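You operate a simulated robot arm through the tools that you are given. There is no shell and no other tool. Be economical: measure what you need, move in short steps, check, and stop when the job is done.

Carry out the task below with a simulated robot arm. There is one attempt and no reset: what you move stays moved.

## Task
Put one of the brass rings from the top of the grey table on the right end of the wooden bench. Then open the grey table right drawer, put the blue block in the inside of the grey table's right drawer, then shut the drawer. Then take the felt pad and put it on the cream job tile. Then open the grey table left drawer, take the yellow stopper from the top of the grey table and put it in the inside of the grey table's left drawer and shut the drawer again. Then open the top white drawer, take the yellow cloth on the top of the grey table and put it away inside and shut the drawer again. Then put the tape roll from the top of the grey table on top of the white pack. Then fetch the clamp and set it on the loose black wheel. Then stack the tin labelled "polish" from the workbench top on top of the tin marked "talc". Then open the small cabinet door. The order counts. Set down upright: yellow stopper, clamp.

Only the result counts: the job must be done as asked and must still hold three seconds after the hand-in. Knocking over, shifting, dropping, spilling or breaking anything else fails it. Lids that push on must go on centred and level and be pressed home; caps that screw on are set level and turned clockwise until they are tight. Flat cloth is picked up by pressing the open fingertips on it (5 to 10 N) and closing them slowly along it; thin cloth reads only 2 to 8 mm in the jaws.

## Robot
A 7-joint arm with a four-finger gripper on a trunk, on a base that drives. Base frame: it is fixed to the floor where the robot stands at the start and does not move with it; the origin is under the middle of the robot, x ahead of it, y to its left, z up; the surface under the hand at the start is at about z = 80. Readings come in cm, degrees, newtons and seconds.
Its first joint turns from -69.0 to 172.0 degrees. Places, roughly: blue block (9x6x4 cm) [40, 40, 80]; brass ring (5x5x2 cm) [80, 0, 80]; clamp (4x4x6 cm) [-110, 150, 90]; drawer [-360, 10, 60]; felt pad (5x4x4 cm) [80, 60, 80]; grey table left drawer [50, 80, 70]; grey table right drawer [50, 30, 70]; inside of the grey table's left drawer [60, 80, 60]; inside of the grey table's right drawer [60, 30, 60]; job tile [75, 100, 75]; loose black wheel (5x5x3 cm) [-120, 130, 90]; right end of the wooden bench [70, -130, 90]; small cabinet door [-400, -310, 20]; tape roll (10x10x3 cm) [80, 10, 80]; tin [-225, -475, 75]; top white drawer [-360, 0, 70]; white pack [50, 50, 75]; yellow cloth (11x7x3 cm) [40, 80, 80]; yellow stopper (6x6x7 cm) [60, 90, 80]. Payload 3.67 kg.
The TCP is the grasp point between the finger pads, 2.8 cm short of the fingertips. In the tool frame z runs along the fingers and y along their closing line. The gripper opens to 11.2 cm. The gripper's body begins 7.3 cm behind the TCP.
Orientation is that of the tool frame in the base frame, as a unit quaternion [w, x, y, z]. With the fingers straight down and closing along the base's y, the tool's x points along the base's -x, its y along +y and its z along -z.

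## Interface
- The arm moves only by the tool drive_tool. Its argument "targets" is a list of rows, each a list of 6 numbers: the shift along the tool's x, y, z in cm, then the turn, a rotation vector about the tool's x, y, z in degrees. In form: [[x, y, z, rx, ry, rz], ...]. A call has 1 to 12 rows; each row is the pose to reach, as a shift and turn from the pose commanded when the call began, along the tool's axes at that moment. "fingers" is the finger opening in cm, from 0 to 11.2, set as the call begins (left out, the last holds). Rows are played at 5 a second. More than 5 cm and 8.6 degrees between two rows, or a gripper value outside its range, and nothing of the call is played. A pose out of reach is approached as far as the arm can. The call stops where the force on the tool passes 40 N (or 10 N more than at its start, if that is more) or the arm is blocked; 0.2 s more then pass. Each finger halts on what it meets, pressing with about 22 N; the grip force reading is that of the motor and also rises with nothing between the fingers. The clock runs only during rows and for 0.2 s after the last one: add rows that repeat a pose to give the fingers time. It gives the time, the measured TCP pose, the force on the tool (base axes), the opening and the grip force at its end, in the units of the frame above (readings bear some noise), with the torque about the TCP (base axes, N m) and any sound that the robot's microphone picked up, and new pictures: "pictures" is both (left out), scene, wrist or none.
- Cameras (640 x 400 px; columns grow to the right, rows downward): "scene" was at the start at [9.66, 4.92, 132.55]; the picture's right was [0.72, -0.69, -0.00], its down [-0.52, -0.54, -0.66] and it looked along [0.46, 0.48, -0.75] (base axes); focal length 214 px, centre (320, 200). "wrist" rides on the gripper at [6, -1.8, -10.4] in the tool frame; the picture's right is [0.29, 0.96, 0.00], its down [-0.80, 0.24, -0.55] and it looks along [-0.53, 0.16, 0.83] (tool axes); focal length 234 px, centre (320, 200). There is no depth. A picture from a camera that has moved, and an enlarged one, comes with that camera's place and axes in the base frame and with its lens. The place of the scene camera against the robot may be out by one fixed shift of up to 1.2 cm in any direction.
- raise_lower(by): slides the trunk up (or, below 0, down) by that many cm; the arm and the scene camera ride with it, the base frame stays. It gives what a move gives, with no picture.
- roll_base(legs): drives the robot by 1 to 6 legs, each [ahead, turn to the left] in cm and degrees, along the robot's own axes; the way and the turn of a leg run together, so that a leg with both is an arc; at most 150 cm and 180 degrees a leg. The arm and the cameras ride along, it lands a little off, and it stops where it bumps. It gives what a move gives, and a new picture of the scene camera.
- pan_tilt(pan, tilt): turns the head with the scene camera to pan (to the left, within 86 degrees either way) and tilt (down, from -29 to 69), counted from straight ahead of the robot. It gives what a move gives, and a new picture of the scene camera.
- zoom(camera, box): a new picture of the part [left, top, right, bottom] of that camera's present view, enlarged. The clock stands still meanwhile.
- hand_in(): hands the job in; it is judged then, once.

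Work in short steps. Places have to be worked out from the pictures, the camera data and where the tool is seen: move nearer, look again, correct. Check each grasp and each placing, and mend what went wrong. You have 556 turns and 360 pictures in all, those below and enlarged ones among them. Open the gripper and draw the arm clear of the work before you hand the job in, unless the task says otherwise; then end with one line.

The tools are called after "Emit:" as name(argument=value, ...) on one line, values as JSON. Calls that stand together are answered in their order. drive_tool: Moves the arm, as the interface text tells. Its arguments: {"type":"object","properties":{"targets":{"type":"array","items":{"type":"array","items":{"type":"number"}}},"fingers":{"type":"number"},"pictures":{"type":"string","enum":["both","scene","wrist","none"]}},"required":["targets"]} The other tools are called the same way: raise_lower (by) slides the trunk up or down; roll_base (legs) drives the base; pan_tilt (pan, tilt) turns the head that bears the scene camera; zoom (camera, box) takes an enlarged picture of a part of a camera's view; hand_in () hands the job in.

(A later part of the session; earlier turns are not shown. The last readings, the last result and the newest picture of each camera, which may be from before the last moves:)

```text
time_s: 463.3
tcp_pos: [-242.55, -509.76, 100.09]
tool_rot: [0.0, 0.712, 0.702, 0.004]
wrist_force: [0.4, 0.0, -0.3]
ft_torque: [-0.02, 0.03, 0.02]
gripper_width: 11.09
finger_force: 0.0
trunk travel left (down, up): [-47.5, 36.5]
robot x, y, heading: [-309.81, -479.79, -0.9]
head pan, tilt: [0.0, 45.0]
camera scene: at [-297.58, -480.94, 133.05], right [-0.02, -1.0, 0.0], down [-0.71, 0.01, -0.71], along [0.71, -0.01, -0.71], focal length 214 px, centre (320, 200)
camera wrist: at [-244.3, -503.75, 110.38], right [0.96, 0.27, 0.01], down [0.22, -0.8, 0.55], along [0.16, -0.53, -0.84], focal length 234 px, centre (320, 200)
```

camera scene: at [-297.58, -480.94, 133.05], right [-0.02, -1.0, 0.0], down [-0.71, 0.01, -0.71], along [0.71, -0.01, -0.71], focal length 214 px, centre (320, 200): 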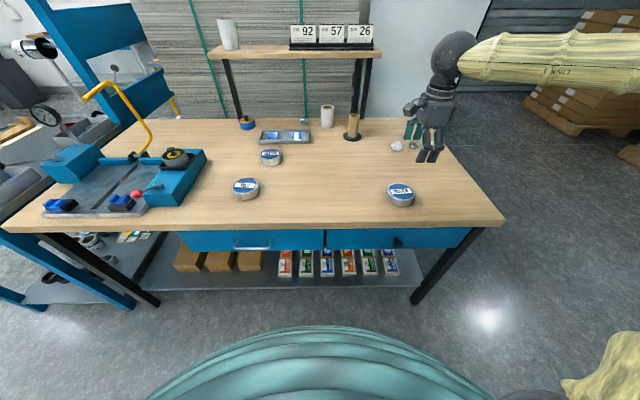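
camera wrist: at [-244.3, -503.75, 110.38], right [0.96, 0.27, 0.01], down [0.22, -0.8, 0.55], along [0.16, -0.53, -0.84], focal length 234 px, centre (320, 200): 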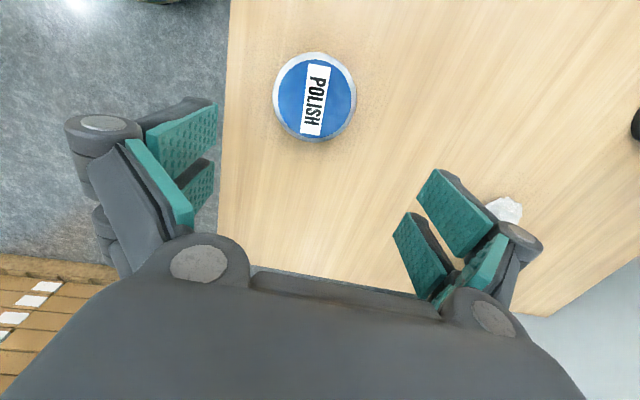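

Emit:
drive_tool(targets=[[1.4, -0.65, 4, 0, 0, 0], [1.4, -0.65, 8, 0, 0, 0], [1.4, -0.65, 11, 0, 0, 0], [1.4, -0.65, 11, 0, 0, 0]])

Emit:
zoom(camera="scene", box=[350, 120, 470, 220])

```text
time_s: 464.3
tcp_pos: [-243.3, -508.24, 88.94]
tool_rot: [-0.001, 0.713, 0.701, 0.004]
wrist_force: [0.5, -0.4, -0.1]
ft_torque: [-0.02, 0.0, 0.03]
gripper_width: 11.07
finger_force: 0.1
trunk travel left (down, up): [-47.5, 36.5]
robot x, y, heading: [-309.97, -480.16, -1.2]
head pan, tilt: [0.0, 45.0]
camera scene: at [-297.61, -480.95, 133.06], right [-0.02, -1.0, 0.0], down [-0.71, 0.01, -0.71], along [0.71, -0.01, -0.71], focal length 214 px, centre (320, 200)
camera wrist: at [-244.95, -502.25, 99.32], right [0.96, 0.27, 0.01], down [0.22, -0.81, 0.55], along [0.15, -0.53, -0.84], focal length 234 px, centre (320, 200)
```

scene: 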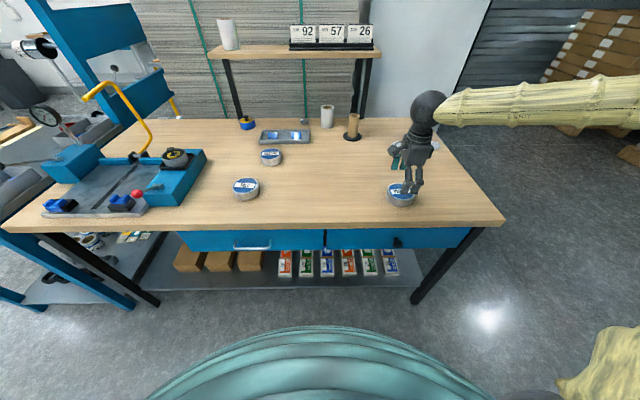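
wrist: 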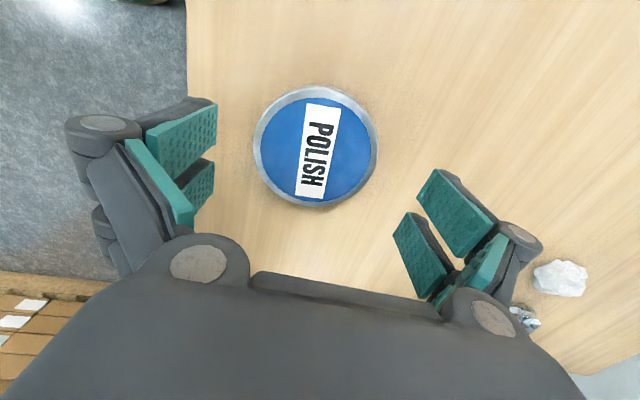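

```text
4.00 times, centred on (410, 170) of scene
camera zoom: at [-297.61, -480.95, 133.06], right [-0.02, -1.0, 0.0], down [-0.71, 0.01, -0.71], along [0.71, -0.01, -0.71], focal length 858 px, centre (-40, 320)
```

zoom: 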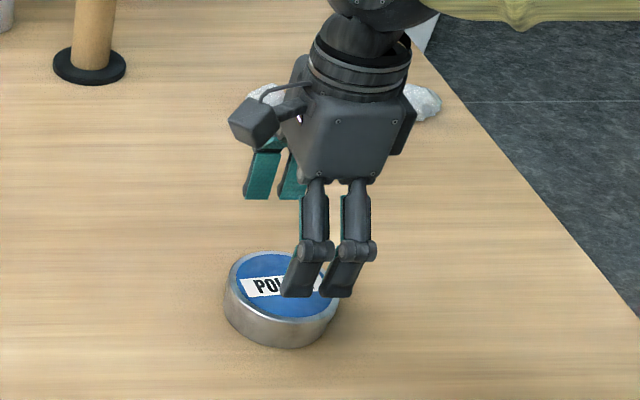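

Emit:
drive_tool(targets=[[0, -0.2, 2, 0, 0, 0], [0, -0.2, 3.5, 0, 0, 0], [0, -0.2, 4.3, 0, 0, 0], [0, -0.2, 4.8, 0, 0, 0], [0, -0.2, 5.2, 0, 0, 0], [0, -0.2, 5.6, 0, 0, 0], [0, -0.2, 6, 0, 0, 0]], pictures="wrist")

```text
time_s: 465.9
tcp_pos: [-243.41, -508.15, 83.14]
tool_rot: [-0.002, 0.713, 0.702, 0.004]
wrist_force: [-0.2, -0.4, 0.0]
ft_torque: [0.0, 0.01, -0.03]
gripper_width: 11.1
finger_force: 0.0
trunk travel left (down, up): [-47.5, 36.5]
robot x, y, heading: [-310.08, -479.79, -1.2]
head pan, tilt: [0.0, 45.0]
camera wrist: at [-245.11, -502.24, 93.36], right [0.96, 0.27, 0.01], down [0.22, -0.81, 0.55], along [0.15, -0.53, -0.84], focal length 234 px, centre (320, 200)
```

wrist: 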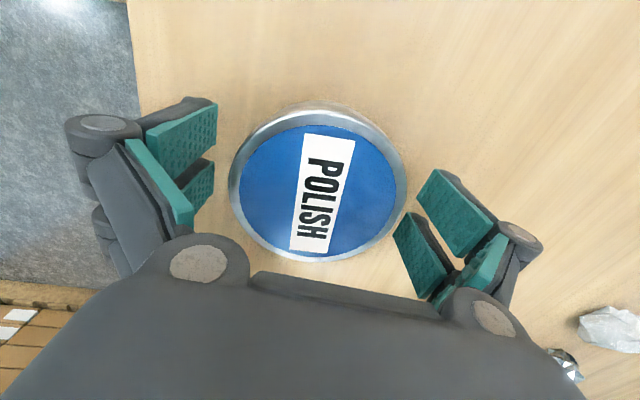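

Emit:
drive_tool(targets=[[0, 0, -0.6, 0, 0, 0], [0, 0, -0.6, 0, 0, 0]], pictures="none")

Emit:
drive_tool(targets=[[0, 0, 0, 0, 0, 0], [0, 0, 0, 0, 0, 0], [0, 0, 0, 0, 0, 0], [0, 0, 0, 0, 0, 0]], fingers=7, pictures="wrist")

```text
time_s: 466.5
tcp_pos: [-243.43, -508.19, 83.59]
tool_rot: [-0.001, 0.712, 0.702, 0.004]
wrist_force: [0.6, -0.1, -0.3]
ft_torque: [0.01, -0.01, 0.0]
gripper_width: 11.08
finger_force: 0.0
trunk travel left (down, up): [-47.5, 36.5]
robot x, y, heading: [-309.87, -480.03, -1.3]
head pan, tilt: [0.0, 45.0]
```

```text
time_s: 467.5
tcp_pos: [-243.44, -508.21, 83.71]
tool_rot: [-0.001, 0.713, 0.701, 0.005]
wrist_force: [1.4, 0.9, 5.1]
ft_torque: [-0.06, 0.14, 0.01]
gripper_width: 9.04
finger_force: 22.1
trunk travel left (down, up): [-47.5, 36.5]
robot x, y, heading: [-310.21, -480.26, -1.0]
head pan, tilt: [0.0, 45.0]
camera wrist: at [-245.12, -502.23, 93.99], right [0.96, 0.27, 0.01], down [0.22, -0.81, 0.55], along [0.16, -0.53, -0.84], focal length 234 px, centre (320, 200)
```

wrist: 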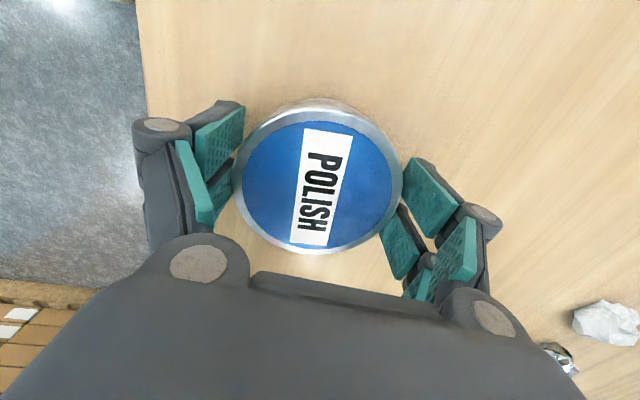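

The polish tin is held at 9.0 cm. I'll lift it and move towards the talc tin.

Emit:
drive_tool(targets=[[0, 0, -4, 0, 0, 0], [0, 0, -8, 0, 0, 0], [1, 0, -12, 0, 0, 0], [4, 0, -15, 0, 0, 0], [8.5, 0, -16, 0, 0, 0], [13, 0.5, -16, 0, 0, 0], [17.5, 1, -16, 0, 0, 0], [22, 1, -16, 0, 0, 0], [26.5, 1.5, -16, 0, 0, 0], [31, 2, -16, 0, 0, 0], [35.5, 2.3, -16, 0, 0, 0], [40, 2.7, -16, 0, 0, 0]], pictures="both")

```text
time_s: 470.1
tcp_pos: [-240.2, -468.24, 99.93]
tool_rot: [-0.001, 0.712, 0.702, 0.004]
wrist_force: [1.0, 0.1, -2.1]
ft_torque: [0.0, 0.01, -0.02]
gripper_width: 9.02
finger_force: 21.8
trunk travel left (down, up): [-47.5, 36.5]
robot x, y, heading: [-309.63, -479.93, -1.2]
head pan, tilt: [0.0, 45.0]
camera scene: at [-297.55, -480.78, 133.05], right [-0.02, -1.0, 0.0], down [-0.71, 0.01, -0.71], along [0.71, -0.01, -0.71], focal length 214 px, centre (320, 200)
camera wrist: at [-241.8, -462.27, 110.31], right [0.96, 0.27, 0.01], down [0.22, -0.8, 0.55], along [0.15, -0.53, -0.84], focal length 234 px, centre (320, 200)
```

scene: 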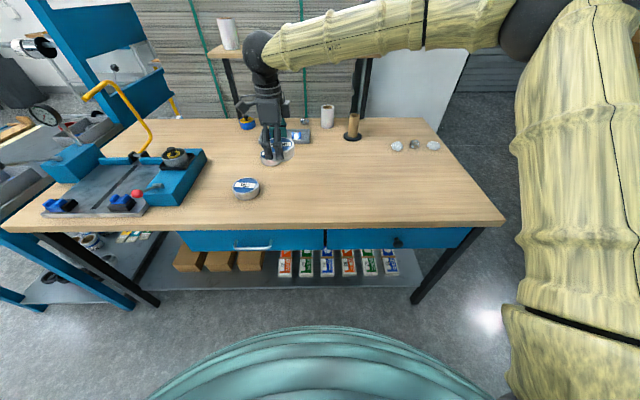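
wrist: 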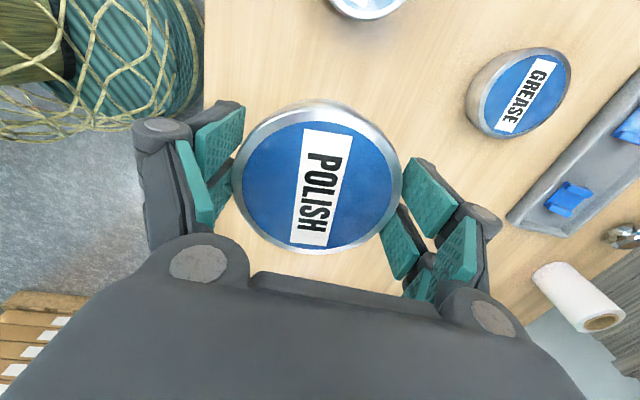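

Emit:
drive_tool(targets=[[3, 0, 0, 0, 0, 0], [5, 0, 0, 0, 0, 0], [5, 0, 0, 0, 0, 0]], pictures="wrist")

```text
time_s: 470.9
tcp_pos: [-240.03, -463.21, 99.87]
tool_rot: [-0.001, 0.712, 0.702, 0.003]
wrist_force: [0.4, 0.8, -2.3]
ft_torque: [-0.01, -0.05, 0.0]
gripper_width: 9.07
finger_force: 21.8
trunk travel left (down, up): [-47.5, 36.5]
robot x, y, heading: [-309.66, -480.01, -0.9]
head pan, tilt: [0.0, 45.0]
camera wrist: at [-241.76, -457.35, 110.29], right [0.96, 0.27, 0.01], down [0.22, -0.8, 0.55], along [0.15, -0.53, -0.84], focal length 234 px, centre (320, 200)
```

wrist: 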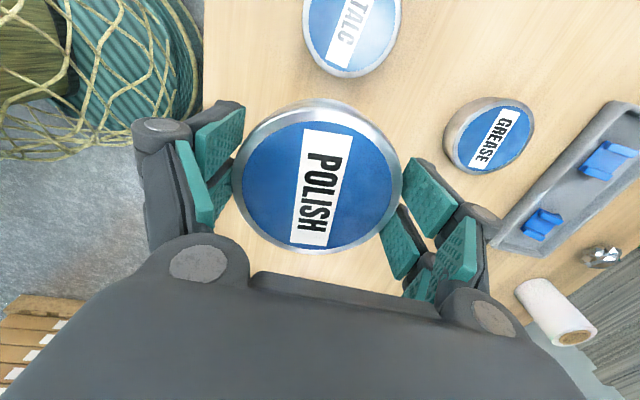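

The talc tin is at about (−239.2, −455.1). I'll position above it and go down to just short of contact to check alignment.

Emit:
drive_tool(targets=[[4, 0.4, 0, 0, 0, 0], [8, 0.85, 0, 0, 0, 0], [8, 0.85, 4, 0, 0, 0], [8, 0.85, 8, 0, 0, 0], [8, 0.85, 11, 0, 0, 0], [8, 0.85, 11, 0, 0, 0]])

Emit:
zoom(camera="scene", box=[200, 120, 300, 220])

```text
time_s: 472.3
tcp_pos: [-239.08, -455.16, 88.99]
tool_rot: [-0.001, 0.712, 0.702, 0.004]
wrist_force: [0.6, 0.1, -1.9]
ft_torque: [0.04, -0.01, -0.02]
gripper_width: 9.02
finger_force: 21.6
trunk travel left (down, up): [-47.5, 36.5]
robot x, y, heading: [-310.11, -480.11, -0.9]
head pan, tilt: [0.0, 45.0]
camera scene: at [-297.6, -480.9, 133.06], right [-0.02, -1.0, 0.0], down [-0.71, 0.01, -0.71], along [0.71, -0.01, -0.71], focal length 214 px, centre (320, 200)
camera wrist: at [-240.76, -449.25, 99.34], right [0.96, 0.27, 0.01], down [0.22, -0.8, 0.55], along [0.15, -0.53, -0.84], focal length 234 px, centre (320, 200)
```

scene: 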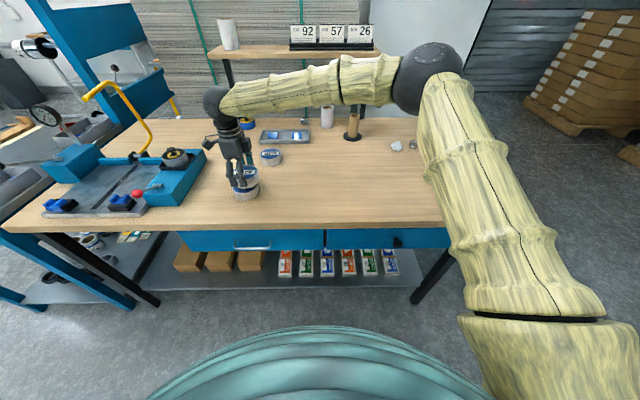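
wrist: 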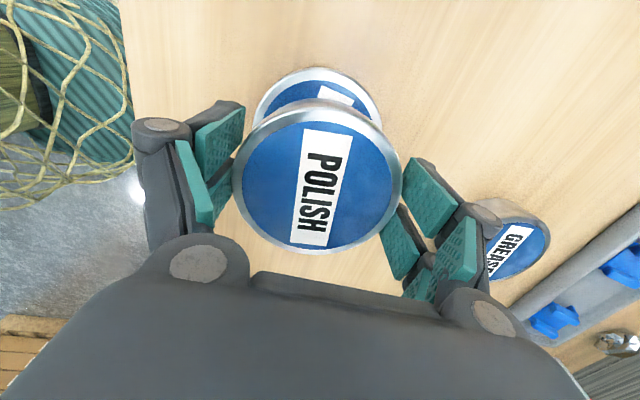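

```text
4.00 times, centred on (250, 170) of scene
camera zoom: at [-297.6, -480.9, 133.06], right [-0.02, -1.0, 0.0], down [-0.71, 0.01, -0.71], along [0.71, -0.01, -0.71], focal length 858 px, centre (600, 320)
```

zoom: 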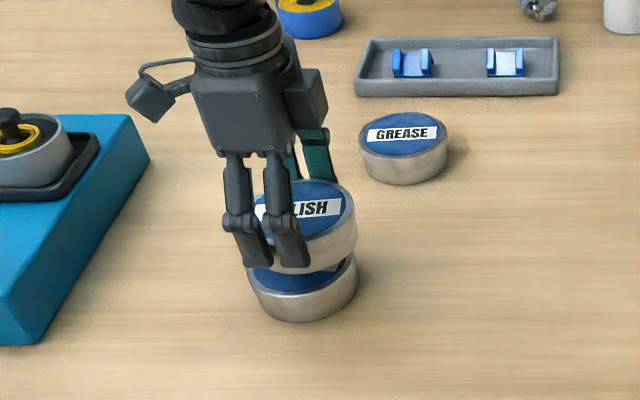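

Talc sits about 0.5 cm further in +y. I'll correct for that and lower onto it gently.

Emit:
drive_tool(targets=[[0.5, 0, 0.5, 0, 0, 0], [0.5, 0, 1.2, 0, 0, 0], [0.5, 0, 1.2, 0, 0, 0]], pictures="wrist")

Emit:
zoom(camera="scene", box=[220, 150, 280, 210])

```text
time_s: 473.1
tcp_pos: [-239.06, -454.59, 87.76]
tool_rot: [0.0, 0.713, 0.701, 0.003]
wrist_force: [-0.3, -0.6, -1.6]
ft_torque: [0.03, -0.01, 0.05]
gripper_width: 9.03
finger_force: 22.0
trunk travel left (down, up): [-47.5, 36.5]
robot x, y, heading: [-310.07, -479.49, -1.0]
head pan, tilt: [0.0, 45.0]
camera wrist: at [-240.72, -448.74, 98.11], right [0.96, 0.27, 0.01], down [0.22, -0.8, 0.55], along [0.15, -0.53, -0.84], focal length 234 px, centre (320, 200)
```

wrist: 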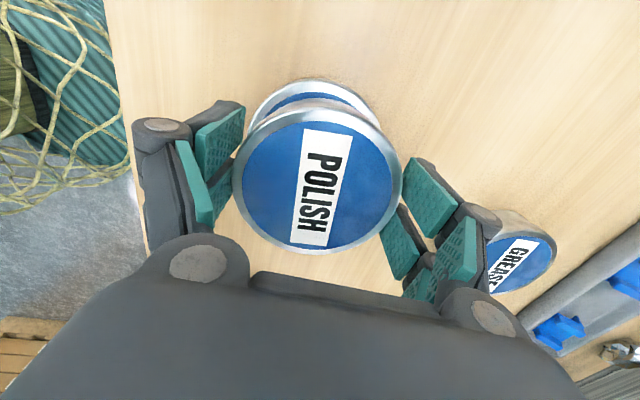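

```text
6.67 times, centred on (250, 180) of scene
camera zoom: at [-297.59, -480.9, 133.05], right [-0.02, -1.0, 0.0], down [-0.71, 0.01, -0.71], along [0.71, -0.01, -0.71], focal length 1430 px, centre (787, 333)
```

zoom: 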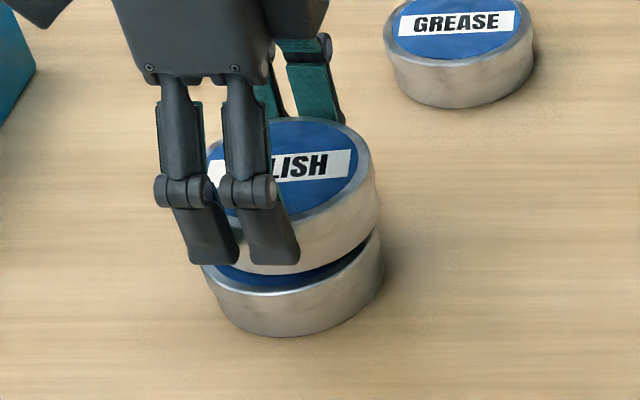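

Emit:
drive_tool(targets=[[0.25, 0, 0.3, 0, 0, 0], [0.25, 0, 0.6, 0, 0, 0], [0.25, 0, 0.9, 0, 0, 0], [0.25, 0, 1.2, 0, 0, 0], [0.25, 0, 1.4, 0, 0, 0]], pictures="wrist")

```text
time_s: 474.3
tcp_pos: [-239.04, -454.45, 86.47]
tool_rot: [-0.001, 0.712, 0.702, 0.004]
wrist_force: [1.3, -0.1, 10.9]
ft_torque: [-0.12, -0.06, -0.1]
gripper_width: 9.04
finger_force: 21.9
trunk travel left (down, up): [-47.5, 36.5]
robot x, y, heading: [-309.85, -480.19, -1.0]
head pan, tilt: [0.0, 45.0]
camera wrist: at [-240.74, -448.52, 96.85], right [0.96, 0.27, 0.01], down [0.22, -0.81, 0.55], along [0.16, -0.53, -0.84], focal length 234 px, centre (320, 200)
```

wrist: 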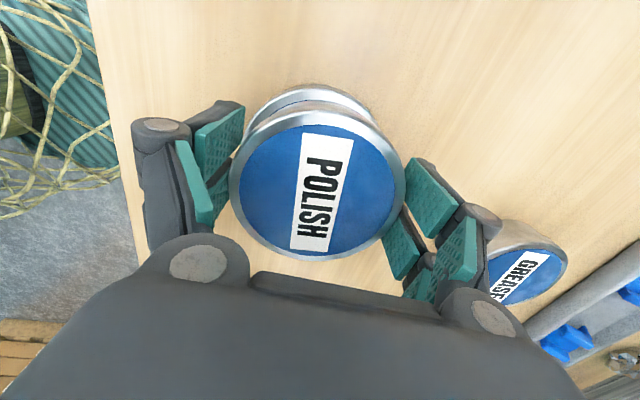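

Contact made. I'll release and rise.

Emit:
drive_tool(targets=[[0, 0, 0, 0, 0, 0], [0, 0, 0, 0, 0, 0], [0, 0, 0, 0, 0, 0], [0, 0, -2, 0, 0, 0], [0, 0, -6, 0, 0, 0], [0, 0, -10, 0, 0, 0], [0, 0, -14, 0, 0, 0], [0, 0, -18, 0, 0, 0], [0, 0, -22, 0, 0, 0]], fingers=11)

Emit:
zoom(camera="scene", box=[210, 140, 300, 220])

```text
time_s: 476.3
tcp_pos: [-239.34, -454.65, 108.51]
tool_rot: [-0.001, 0.712, 0.702, 0.004]
wrist_force: [-0.3, 0.2, -0.5]
ft_torque: [0.02, -0.02, -0.03]
gripper_width: 11.04
finger_force: 0.0
trunk travel left (down, up): [-47.5, 36.5]
robot x, y, heading: [-310.33, -479.92, -0.8]
head pan, tilt: [0.0, 45.0]
camera scene: at [-297.67, -480.9, 133.06], right [-0.02, -1.0, 0.0], down [-0.71, 0.01, -0.71], along [0.71, -0.01, -0.71], focal length 214 px, centre (320, 200)
camera wrist: at [-240.96, -448.67, 118.93], right [0.96, 0.27, 0.01], down [0.22, -0.8, 0.55], along [0.16, -0.53, -0.84], focal length 234 px, centre (320, 200)
```

scene: 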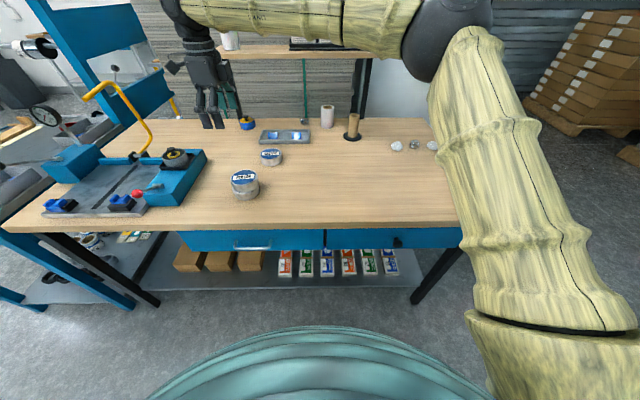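
wrist: 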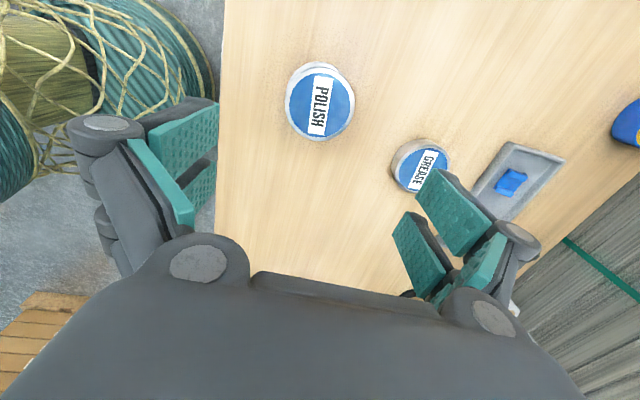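

```text
5.00 times, centred on (255, 180) of scene
camera zoom: at [-297.67, -480.9, 133.06], right [-0.02, -1.0, 0.0], down [-0.71, 0.01, -0.71], along [0.71, -0.01, -0.71], focal length 1072 px, centre (645, 300)
```

zoom: 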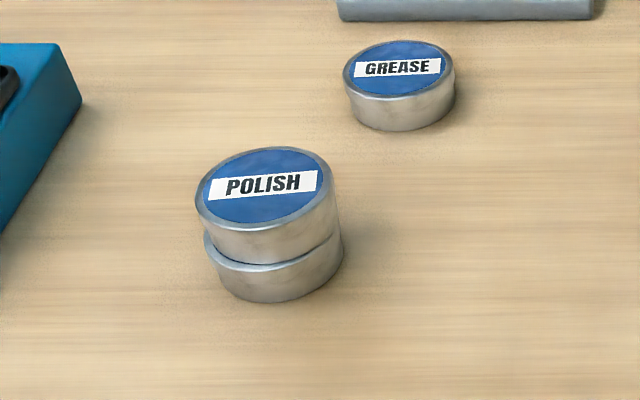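

The polish tin is stacked neatly on talc. Last is the small cabinet door at about (−400, −310, 20). I'll turn south, reverse up the aisle and look west.

Emit:
roll_base(legs=[[0, -89], [-150, 0]])

Emit:
pan_tilt(pan=-80, tilt=35)

```text
time_s: 487.4
tcp_pos: [-283.27, -400.91, 108.59]
tool_rot: [0.003, 1.0, 0.003, 0.004]
wrist_force: [1.1, -0.4, -0.2]
ft_torque: [0.03, 0.02, 0.03]
gripper_width: 11.02
finger_force: 0.0
trunk travel left (down, up): [-47.5, 36.5]
robot x, y, heading: [-310.42, -330.59, -89.7]
head pan, tilt: [0.0, 45.0]
camera scene: at [-310.99, -344.63, 133.06], right [-1.0, -0.01, 0.0], down [0.0, 0.71, -0.71], along [0.0, -0.71, -0.71], focal length 214 px, centre (320, 200)
```

scene: 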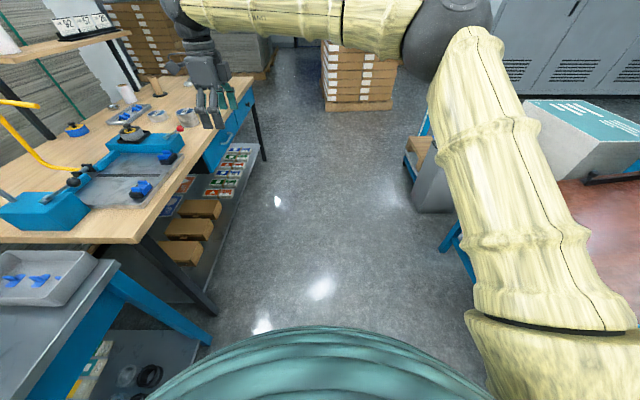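

```text
time_s: 489.0
tcp_pos: [-283.34, -400.95, 108.49]
tool_rot: [0.002, 1.0, 0.004, 0.003]
wrist_force: [0.4, 0.8, -0.6]
ft_torque: [0.01, -0.01, 0.0]
gripper_width: 11.03
finger_force: 0.2
trunk travel left (down, up): [-47.5, 36.5]
robot x, y, heading: [-310.47, -330.73, -89.4]
head pan, tilt: [-80.0, 35.0]
camera scene: at [-319.71, -338.12, 134.53], right [-0.18, 0.98, 0.0], down [0.56, 0.1, -0.82], along [-0.81, -0.15, -0.57], focal length 214 px, centre (320, 200)
```

scene: 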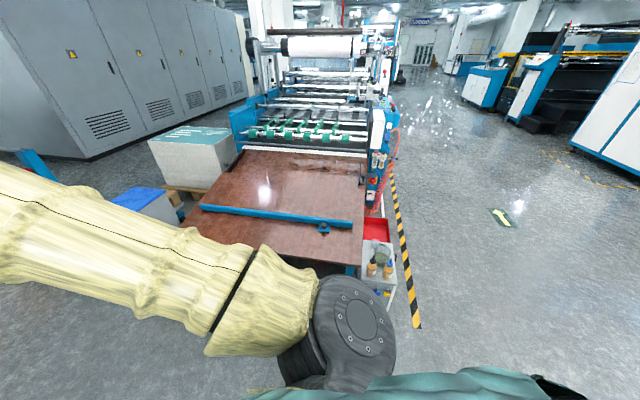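

Emit:
zoom(camera="scene", box=[330, 200, 440, 340])

```text
2.86 times, centred on (385, 270) of scene
camera zoom: at [-319.71, -338.12, 134.53], right [-0.18, 0.98, 0.0], down [0.56, 0.1, -0.82], along [-0.81, -0.15, -0.57], focal length 613 px, centre (134, 0)
```

zoom: 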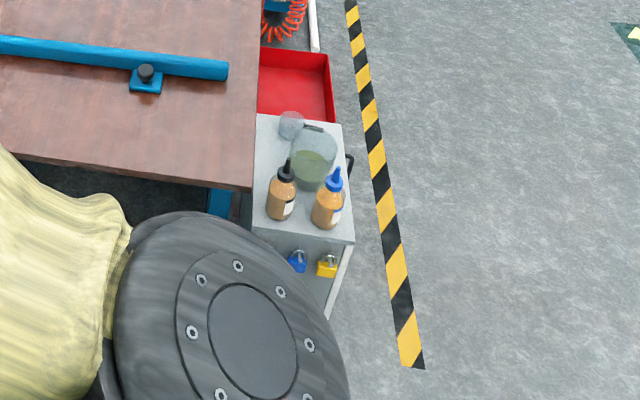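

The small cabinet's door faces +y (north). I'll go round to the north side to see it.

Emit:
roll_base(legs=[[-120, 0], [0, -90], [90, 0], [0, 90]])

Emit:
pan_tilt(pan=-10, tilt=45)

```text
time_s: 507.0
tcp_pos: [-374.04, -281.78, 108.5]
tool_rot: [0.001, 1.0, 0.004, 0.003]
wrist_force: [0.6, 0.4, 0.0]
ft_torque: [-0.02, 0.0, 0.0]
gripper_width: 11.01
finger_force: 0.1
trunk travel left (down, up): [-47.5, 36.5]
robot x, y, heading: [-400.96, -211.88, -89.6]
head pan, tilt: [-80.0, 35.0]
camera scene: at [-410.51, -218.84, 134.54], right [-0.18, 0.98, 0.0], down [0.56, 0.1, -0.82], along [-0.81, -0.15, -0.57], focal length 214 px, centre (320, 200)
```

scene: 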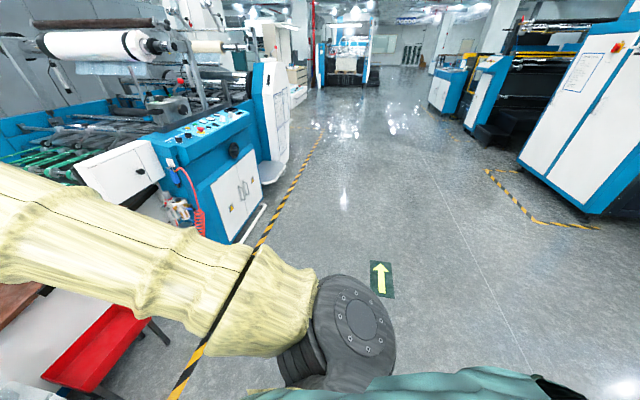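

```text
time_s: 508.4
tcp_pos: [-374.11, -281.77, 108.48]
tool_rot: [0.002, 1.0, 0.003, 0.004]
wrist_force: [0.9, 0.2, -0.2]
ft_torque: [0.01, 0.03, -0.01]
gripper_width: 11.02
finger_force: 0.1
trunk travel left (down, up): [-47.5, 36.5]
robot x, y, heading: [-401.13, -211.68, -89.8]
head pan, tilt: [-10.0, 45.0]
camera scene: at [-403.26, -225.28, 133.05], right [-0.99, 0.17, 0.0], down [0.12, 0.7, -0.71], along [-0.12, -0.7, -0.71], focal length 214 px, centre (320, 200)
```

scene: 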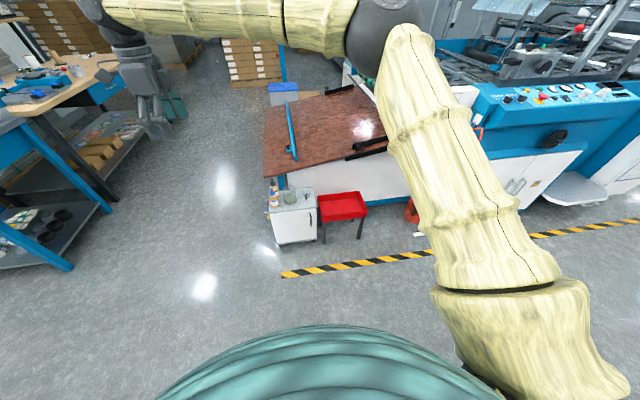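

Emit:
zoom(camera="scene", box=[250, 165, 380, 260])

```text
4.21 times, centred on (315, 212) of scene
camera zoom: at [-403.26, -225.28, 133.05], right [-0.99, 0.17, 0.0], down [0.12, 0.7, -0.71], along [-0.12, -0.7, -0.71], focal length 903 px, centre (341, 147)
```

zoom: 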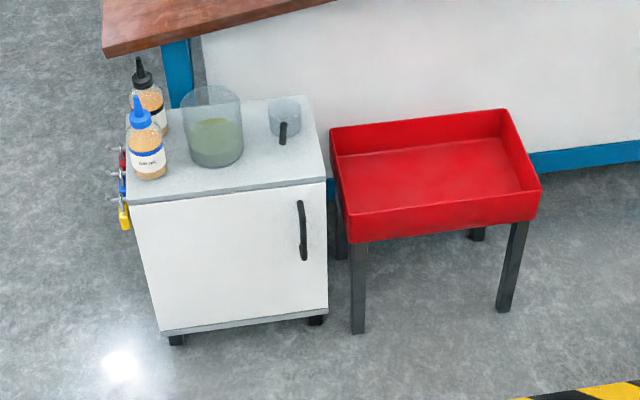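

The cabinet door has a vertical handle at about (−412, −311.5, 29) on its west side, with hinges on the east. I'll reorient the tool to point ahead (−y) and close sideways.

Emit:
drive_tool(targets=[[-4, 0, 0, 0, 0, 0], [-8, 0, 0, -4.6, -4.6, -4.6], [-12, 0, 0, -9.2, -9.2, -9.2], [-16, 0, 0, -13.8, -13.8, -13.8], [-20, 0, 0, -18.4, -18.4, -18.4], [-24, 0, 0, -23, -23, -23], [-28, 0, 1, -27.6, -27.6, -27.6], [-30, 0, 2, -32.2, -32.2, -32.2], [-30, 0, 3, -34.64, -34.64, -34.64]], fingers=5, pictures="none")

Emit:
drive_tool(targets=[[0, 0, 0, -4.6, -4.6, -4.6], [0, 0, 0, -9.2, -9.2, -9.2], [0, 0, 0, -13.8, -13.8, -13.8], [0, 0, 0, -18.4, -18.4, -18.4], [0, 0, 0, -23, -23, -23], [0, 0, 0, -27.6, -27.6, -27.6], [0, 0, 0, -32.2, -32.2, -32.2], [0, 0, 0, -34.64, -34.64, -34.64], [0, 0, 0, -34.64, -34.64, -34.64]], pictures="scene")

```text
time_s: 510.4
tcp_pos: [-404.15, -281.83, 105.27]
tool_rot: [0.293, 0.865, 0.291, -0.286]
wrist_force: [0.3, -0.2, 0.6]
ft_torque: [0.03, 0.02, -0.05]
gripper_width: 4.97
finger_force: 0.1
trunk travel left (down, up): [-47.5, 36.5]
robot x, y, heading: [-401.17, -211.35, -89.7]
head pan, tilt: [-10.0, 45.0]
```

```text
time_s: 512.4
tcp_pos: [-404.2, -281.98, 105.31]
tool_rot: [0.505, 0.499, 0.499, -0.498]
wrist_force: [-0.8, 0.3, 0.0]
ft_torque: [0.0, 0.04, 0.0]
gripper_width: 5.02
finger_force: 0.0
trunk travel left (down, up): [-47.5, 36.5]
robot x, y, heading: [-400.72, -211.68, -89.5]
head pan, tilt: [-10.0, 45.0]
camera scene: at [-403.28, -225.27, 133.05], right [-0.99, 0.17, 0.0], down [0.12, 0.7, -0.71], along [-0.12, -0.7, -0.71], focal length 214 px, centre (320, 200)
```

scene: 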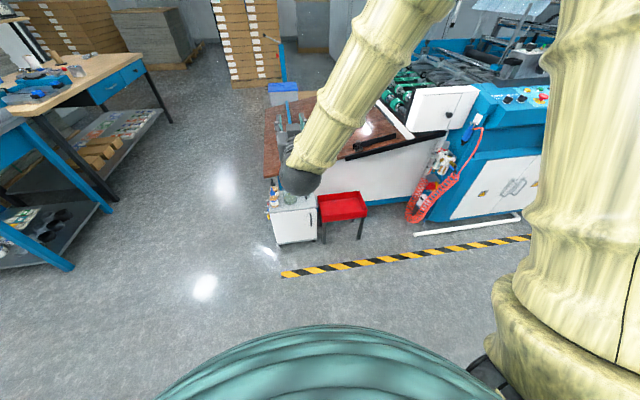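

Emit:
roll_base(legs=[[13, 0]])

Emit:
raise_lower(by=-42)

Emit:
drive_tool(targets=[[2, 0, 0, 0, 0, 0], [4, -1, 0, 0, 0, 0], [4, -2, 0, 0, 0, 0]])

```text
time_s: 513.7
tcp_pos: [-404.12, -295.16, 105.11]
tool_rot: [0.505, 0.5, 0.498, -0.497]
wrist_force: [-0.5, -0.3, 0.0]
ft_torque: [-0.05, -0.01, 0.01]
gripper_width: 4.98
finger_force: 0.0
trunk travel left (down, up): [-47.5, 36.5]
robot x, y, heading: [-400.64, -224.57, -89.6]
head pan, tilt: [-10.0, 45.0]
camera scene: at [-403.19, -238.53, 133.03], right [-0.99, 0.17, 0.0], down [0.12, 0.7, -0.71], along [-0.12, -0.7, -0.71], focal length 214 px, centre (320, 200)
```

scene: 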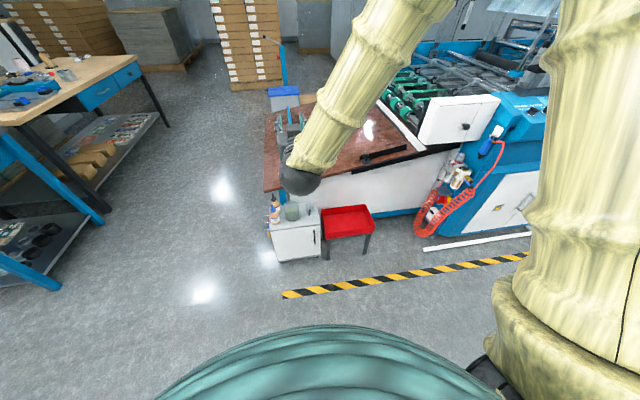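

```text
refused: -42 is not a number from -40 to 40
```

```text
time_s: 514.5
tcp_pos: [-406.16, -295.01, 101.24]
tool_rot: [0.504, 0.499, 0.499, -0.498]
wrist_force: [-0.2, -0.6, 0.8]
ft_torque: [0.02, 0.01, 0.02]
gripper_width: 5.0
finger_force: 0.1
trunk travel left (down, up): [-47.5, 36.5]
robot x, y, heading: [-401.3, -224.75, -89.7]
head pan, tilt: [-10.0, 45.0]
camera scene: at [-403.19, -238.36, 133.06], right [-0.99, 0.17, 0.0], down [0.12, 0.7, -0.71], along [-0.12, -0.7, -0.71], focal length 214 px, centre (320, 200)
camera wrist: at [-407.83, -284.68, 95.11], right [0.96, 0.01, -0.28], down [0.23, 0.56, 0.8], along [0.16, -0.83, 0.54], focal length 234 px, centre (320, 200)
```

scene: 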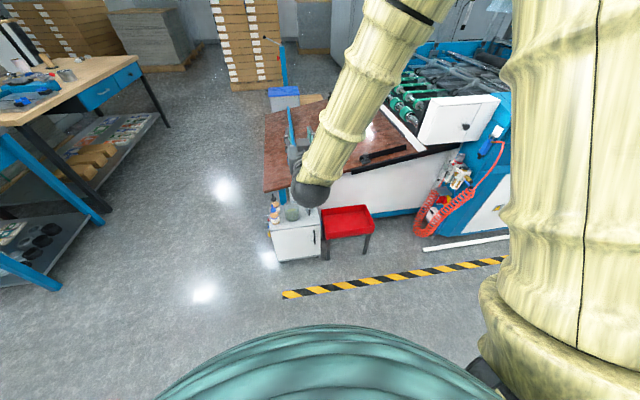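
wrist: 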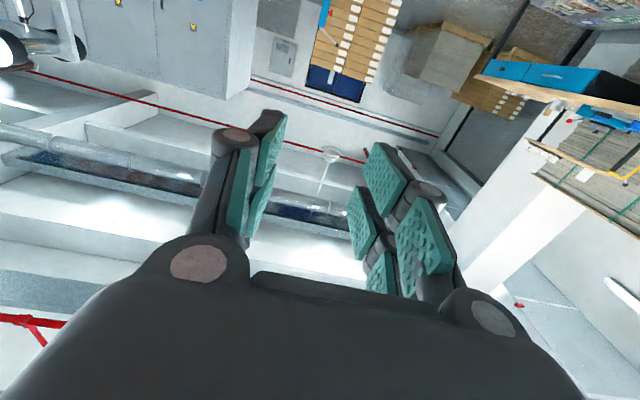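

Emit:
raise_lower(by=-40)

Emit:
drive_tool(targets=[[4, -1, 0, 0, 0, 0], [8, -2, 0, 0, 0, 0], [12, -3, 0, 0, 0, 0], [16, -4, 0, 0, 0, 0], [20, -5, 0, 0, 0, 0], [24, -6, 0, 0, 0, 0], [28, -6, 0, 0, 0, 0], [32, -6, 0, 0, 0, 0], [32, -6, 0, 0, 0, 0]])

```text
time_s: 518.4
tcp_pos: [-406.07, -295.02, 61.16]
tool_rot: [0.505, 0.499, 0.499, -0.497]
wrist_force: [0.0, 0.5, -0.1]
ft_torque: [0.0, 0.0, 0.02]
gripper_width: 4.97
finger_force: 0.0
trunk travel left (down, up): [-7.5, 76.5]
robot x, y, heading: [-400.99, -224.49, -89.7]
head pan, tilt: [-10.0, 45.0]
```

```text
time_s: 520.4
tcp_pos: [-411.93, -295.28, 29.14]
tool_rot: [0.504, 0.499, 0.499, -0.498]
wrist_force: [0.2, 0.6, -0.2]
ft_torque: [-0.02, 0.05, 0.0]
gripper_width: 5.01
finger_force: 0.1
trunk travel left (down, up): [-7.5, 76.5]
robot x, y, heading: [-401.11, -224.37, -89.8]
head pan, tilt: [-10.0, 45.0]
camera scene: at [-403.17, -238.38, 93.05], right [-0.99, 0.17, 0.0], down [0.12, 0.7, -0.71], along [-0.12, -0.7, -0.71], focal length 214 px, centre (320, 200)
camera wrist: at [-413.7, -284.89, 22.99], right [0.96, 0.01, -0.28], down [0.23, 0.56, 0.8], along [0.16, -0.83, 0.54], focal length 234 px, centre (320, 200)
```

scene: 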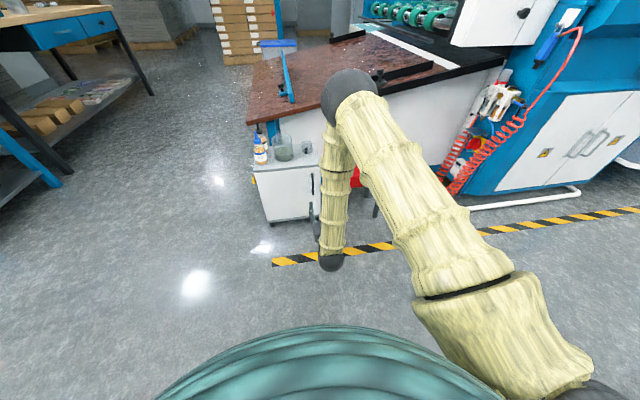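
wrist: 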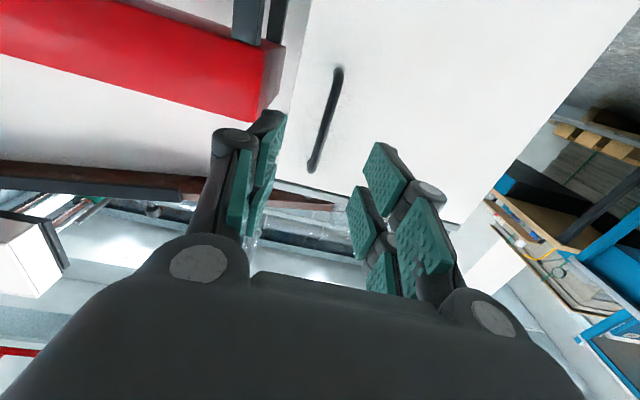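

The handle bar is at x≈−411.1, z 25 to 36. I'll approach to 5 cm short and recheck.

Emit:
drive_tool(targets=[[-1.3, 0.8, 3, 0, 0, 0], [-1.3, 0.8, 6.5, 0, 0, 0], [-1.3, 0.8, 10, 0, 0, 0], [-1.3, 0.8, 10, 0, 0, 0]], pictures="wrist")

Emit:
zoom(camera="scene", box=[240, 130, 400, 280])

```text
time_s: 521.4
tcp_pos: [-411.0, -305.22, 30.42]
tool_rot: [0.505, 0.499, 0.498, -0.497]
wrist_force: [-0.4, 0.4, 0.5]
ft_torque: [0.02, -0.01, -0.01]
gripper_width: 4.99
finger_force: 0.0
trunk travel left (down, up): [-7.5, 76.5]
robot x, y, heading: [-401.17, -224.45, -89.5]
head pan, tilt: [-10.0, 45.0]
camera wrist: at [-412.75, -294.91, 24.3], right [0.96, 0.01, -0.28], down [0.23, 0.56, 0.8], along [0.16, -0.83, 0.53], focal length 234 px, centre (320, 200)
```

wrist: 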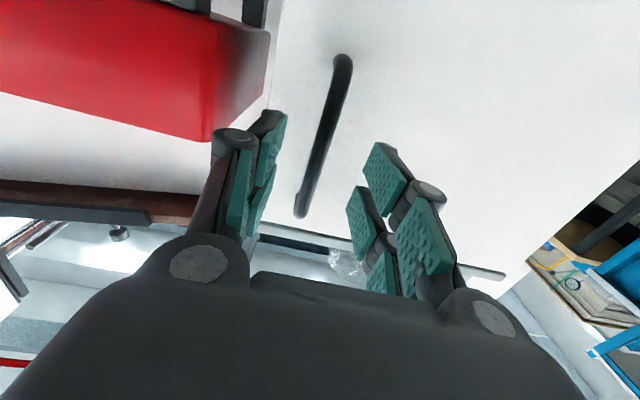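

```text
2.67 times, centred on (320, 205) of scene
camera zoom: at [-403.17, -238.37, 93.05], right [-0.99, 0.17, 0.0], down [0.12, 0.7, -0.71], along [-0.12, -0.7, -0.71], focal length 572 px, centre (320, 187)
```

zoom: 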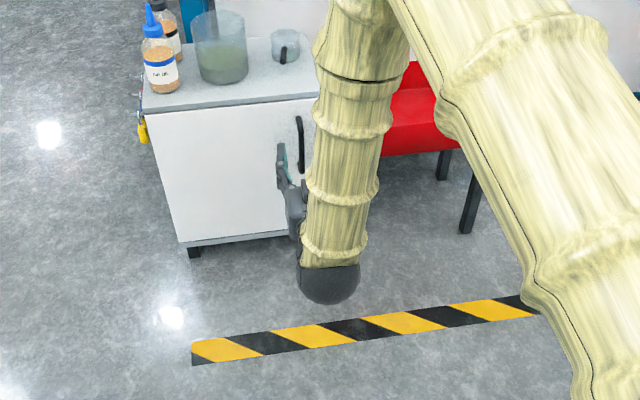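

Emit:
drive_tool(targets=[[0.7, -0.2, 1.5, 0, 0, 0], [0.7, -0.2, 2.8, 0, 0, 0], [0.7, -0.2, 3.8, 0, 0, 0], [0.7, -0.2, 3.8, 0, 0, 0]], pictures="wrist")

```text
time_s: 522.2
tcp_pos: [-411.59, -308.47, 29.51]
tool_rot: [0.501, 0.502, 0.5, -0.498]
wrist_force: [-20.5, 36.3, 4.1]
ft_torque: [-1.01, -0.46, -1.47]
gripper_width: 2.29
finger_force: 15.1
trunk travel left (down, up): [-7.5, 76.5]
robot x, y, heading: [-401.21, -224.97, -90.0]
head pan, tilt: [-10.0, 45.0]
stopped in row 4: the force on the tool passed its limit at 49 N (the readings are from after the stop); the commanded pose is now the measured one
camera wrist: at [-413.33, -298.03, 23.52], right [0.96, 0.0, -0.28], down [0.23, 0.55, 0.8], along [0.16, -0.83, 0.53], focal length 234 px, centre (320, 200)
```

wrist: 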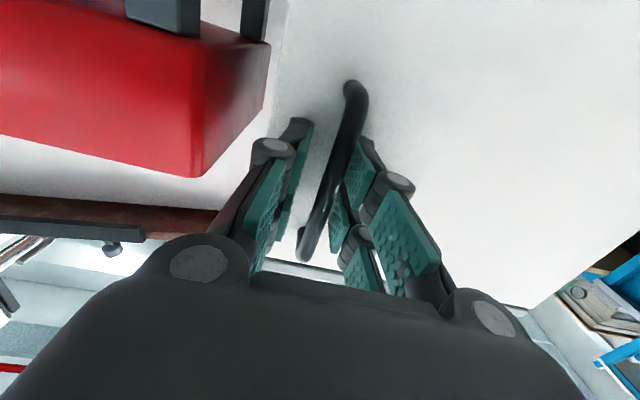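

The tips reached the door panel and the bar is between the fingers. I'll back off 0.8 cm and close on the bar.

Emit:
drive_tool(targets=[[0, 0.2, -0.5, 0, 0, 0], [0, 0.3, -0.9, 0, 0, 0], [0, 0.3, -0.9, 0, 0, 0]], fingers=3, pictures="none")

Emit:
drive_tool(targets=[[0, 0, 0, 0, 0, 0], [0, 0, 0, 0, 0, 0], [0, 0, 0, 0, 0, 0], [0, 0, 0, 0, 0, 0]], fingers=0, pictures="wrist")

```text
time_s: 523.0
tcp_pos: [-410.81, -307.69, 29.61]
tool_rot: [0.504, 0.499, 0.501, -0.496]
wrist_force: [0.5, -0.6, -0.6]
ft_torque: [-0.01, -0.02, -0.02]
gripper_width: 3.0
finger_force: 0.0
trunk travel left (down, up): [-7.5, 76.5]
robot x, y, heading: [-400.86, -224.83, -89.5]
head pan, tilt: [-10.0, 45.0]
```

```text
time_s: 524.0
tcp_pos: [-411.29, -307.67, 29.66]
tool_rot: [0.501, 0.501, 0.499, -0.499]
wrist_force: [-5.9, 0.2, 1.8]
ft_torque: [0.64, 0.79, -0.13]
gripper_width: 0.87
finger_force: 44.7
trunk travel left (down, up): [-7.5, 76.5]
robot x, y, heading: [-400.92, -224.57, -89.9]
head pan, tilt: [-10.0, 45.0]
stopped in row 4: the force on the tool passed its limit at 42 N (the readings are from after the stop); the commanded pose is now the measured one
camera wrist: at [-412.96, -297.38, 23.57], right [0.96, 0.0, -0.28], down [0.24, 0.55, 0.8], along [0.16, -0.83, 0.53], focal length 234 px, centre (320, 200)
```

wrist: 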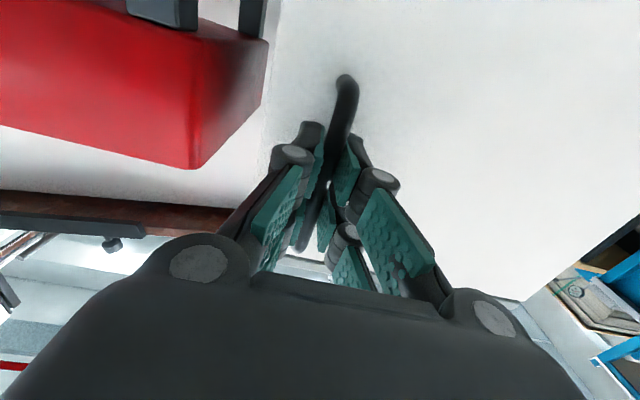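

The bar is gripped at 0.87 cm. I'll pull the door along its hinge arc to about 30° first.

Emit:
drive_tool(targets=[[0, 0.1, -0.9, 0, 0, 0], [0, 0.3, -1.95, 0, 0, 0], [0, 0.8, -3.9, 0, 0, 0], [0, 1.44, -5.7, 0, 0, 0], [0, 2.25, -7.5, 0, 0, 0], [0, 3.2, -9.3, 0, 0, 0], [0, 4.3, -10.9, 0, 0, 0]])

```text
time_s: 525.4
tcp_pos: [-408.16, -299.28, 29.63]
tool_rot: [0.504, 0.5, 0.5, -0.496]
wrist_force: [6.5, -4.2, -2.0]
ft_torque: [0.14, 1.14, 0.05]
gripper_width: 0.88
finger_force: 44.7
trunk travel left (down, up): [-7.5, 76.5]
robot x, y, heading: [-401.14, -224.52, -89.7]
head pan, tilt: [-10.0, 45.0]
stopped in row 6: the force on the tool passed its limit at 44 N (the readings are from after the stop); the commanded pose is now the measured one
camera scene: at [-403.14, -238.39, 93.04], right [-0.99, 0.17, 0.0], down [0.12, 0.7, -0.71], along [-0.12, -0.7, -0.71], focal length 214 px, centre (320, 200)
camera wrist: at [-409.92, -289.01, 23.55], right [0.96, 0.01, -0.28], down [0.23, 0.56, 0.8], along [0.16, -0.83, 0.53], focal length 234 px, centre (320, 200)
```

scene: 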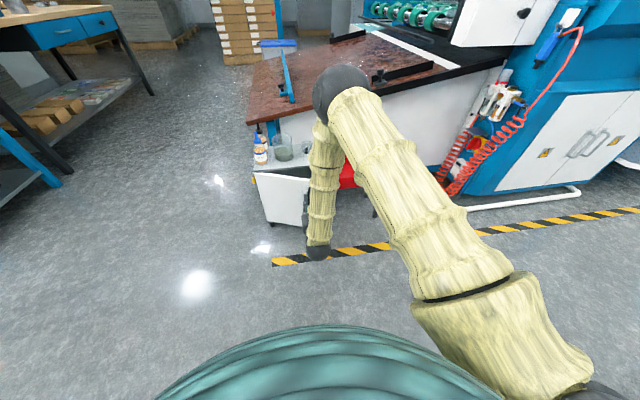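
wrist: 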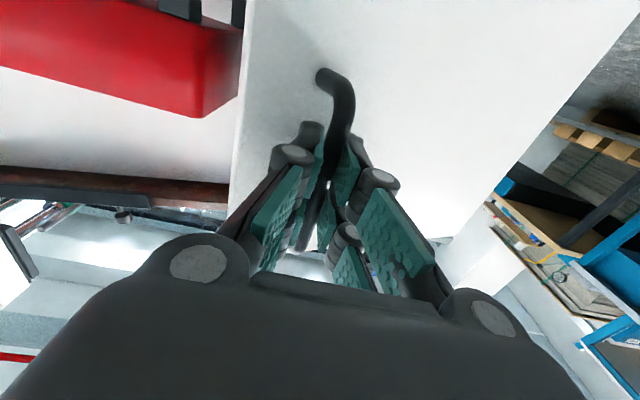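

The door is open about 25°. I'll continue along a slightly tighter arc, radius about 20 cm.

Emit:
drive_tool(targets=[[0, 0.65, -0.9, 0, 0, 0], [0, 1.33, -1.8, 0, 0, 0], [0, 2.0, -2.6, 0, 0, 0], [0, 2.75, -3.4, 0, 0, 0], [0, 3.5, -4.1, 0, 0, 0], [0, 4.33, -4.8, 0, 0, 0], [0, 5.2, -5.4, 0, 0, 0], [0, 6.04, -6, 0, 0, 0]])

```text
time_s: 526.9
tcp_pos: [-403.8, -294.09, 29.71]
tool_rot: [0.502, 0.501, 0.5, -0.497]
wrist_force: [-0.9, 1.1, -1.6]
ft_torque: [0.15, 1.01, 0.05]
gripper_width: 0.89
finger_force: 45.0
trunk travel left (down, up): [-7.5, 76.5]
robot x, y, heading: [-400.77, -224.47, -89.7]
head pan, tilt: [-10.0, 45.0]
stopped in row 7: the force on the tool passed its limit at 44 N (the readings are from after the stop); the commanded pose is now the measured one
camera scene: at [-403.2, -238.35, 93.07], right [-0.99, 0.17, 0.0], down [0.12, 0.7, -0.71], along [-0.12, -0.7, -0.71], focal length 214 px, centre (320, 200)
camera wrist: at [-405.54, -283.82, 23.6], right [0.96, 0.0, -0.28], down [0.23, 0.55, 0.8], along [0.16, -0.83, 0.53], focal length 234 px, centre (320, 200)
```

scene: 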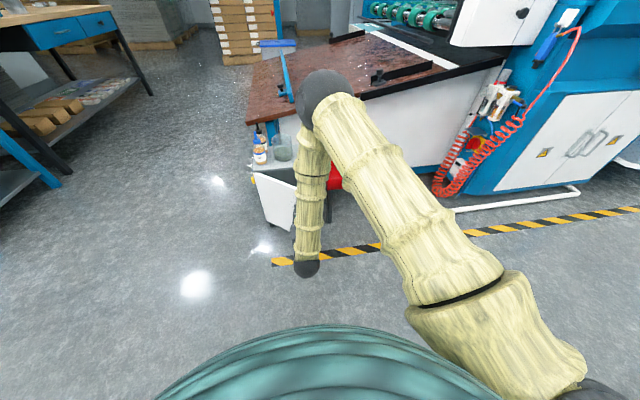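
wrist: 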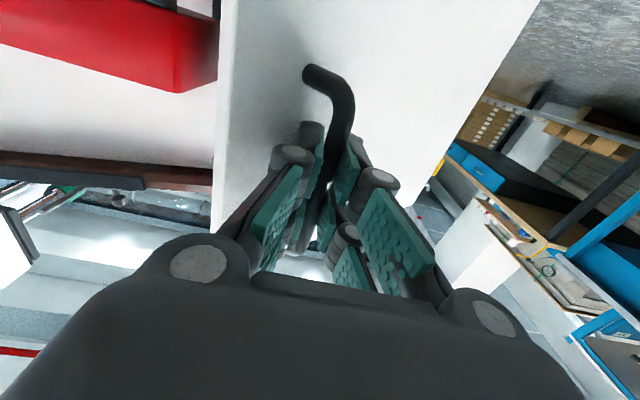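

The door is at about 41°. I'll continue and yaw the gripper with it.

Emit:
drive_tool(targets=[[0, 0.9, -0.75, 3, 0, 0], [0, 1.86, -1.43, 6, 0, 0], [0, 2.85, -2.05, 9, 0, 0], [0, 3.87, -2.64, 12, 0, 0], [0, 4.93, -3.17, 15, 0, 0], [0, 5.99, -3.65, 18, 0, 0], [0, 7.1, -4.05, 21, 0, 0], [0, 8.2, -4.41, 24, 0, 0]])

```text
time_s: 528.2
tcp_pos: [-398.32, -290.57, 29.64]
tool_rot: [0.422, 0.568, 0.422, -0.566]
wrist_force: [-0.7, 3.0, 5.8]
ft_torque: [0.49, 0.38, 0.12]
gripper_width: 0.88
finger_force: 45.3
trunk travel left (down, up): [-7.5, 76.5]
robot x, y, heading: [-400.86, -224.71, -89.7]
head pan, tilt: [-10.0, 45.0]
stopped in row 6: the force on the tool passed its limit at 43 N (the readings are from after the stop); the commanded pose is now the measured one
camera scene: at [-403.22, -238.29, 93.07], right [-0.99, 0.17, 0.0], down [0.12, 0.7, -0.71], along [-0.12, -0.7, -0.71], focal length 214 px, centre (320, 200)
camera wrist: at [-396.98, -280.06, 23.62], right [0.92, -0.27, -0.29], down [0.39, 0.46, 0.8], along [-0.09, -0.84, 0.53], focal length 234 px, centre (320, 200)
```

scene: 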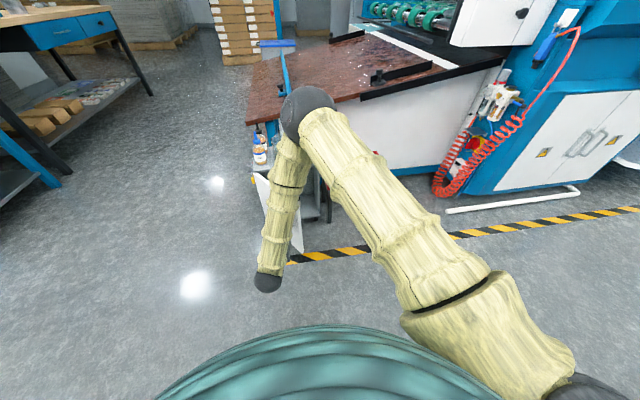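
wrist: 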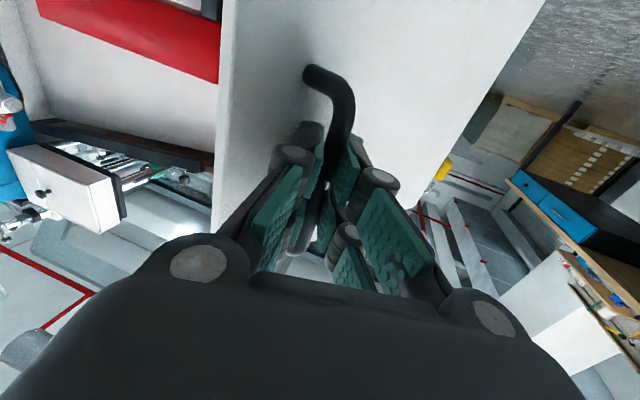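

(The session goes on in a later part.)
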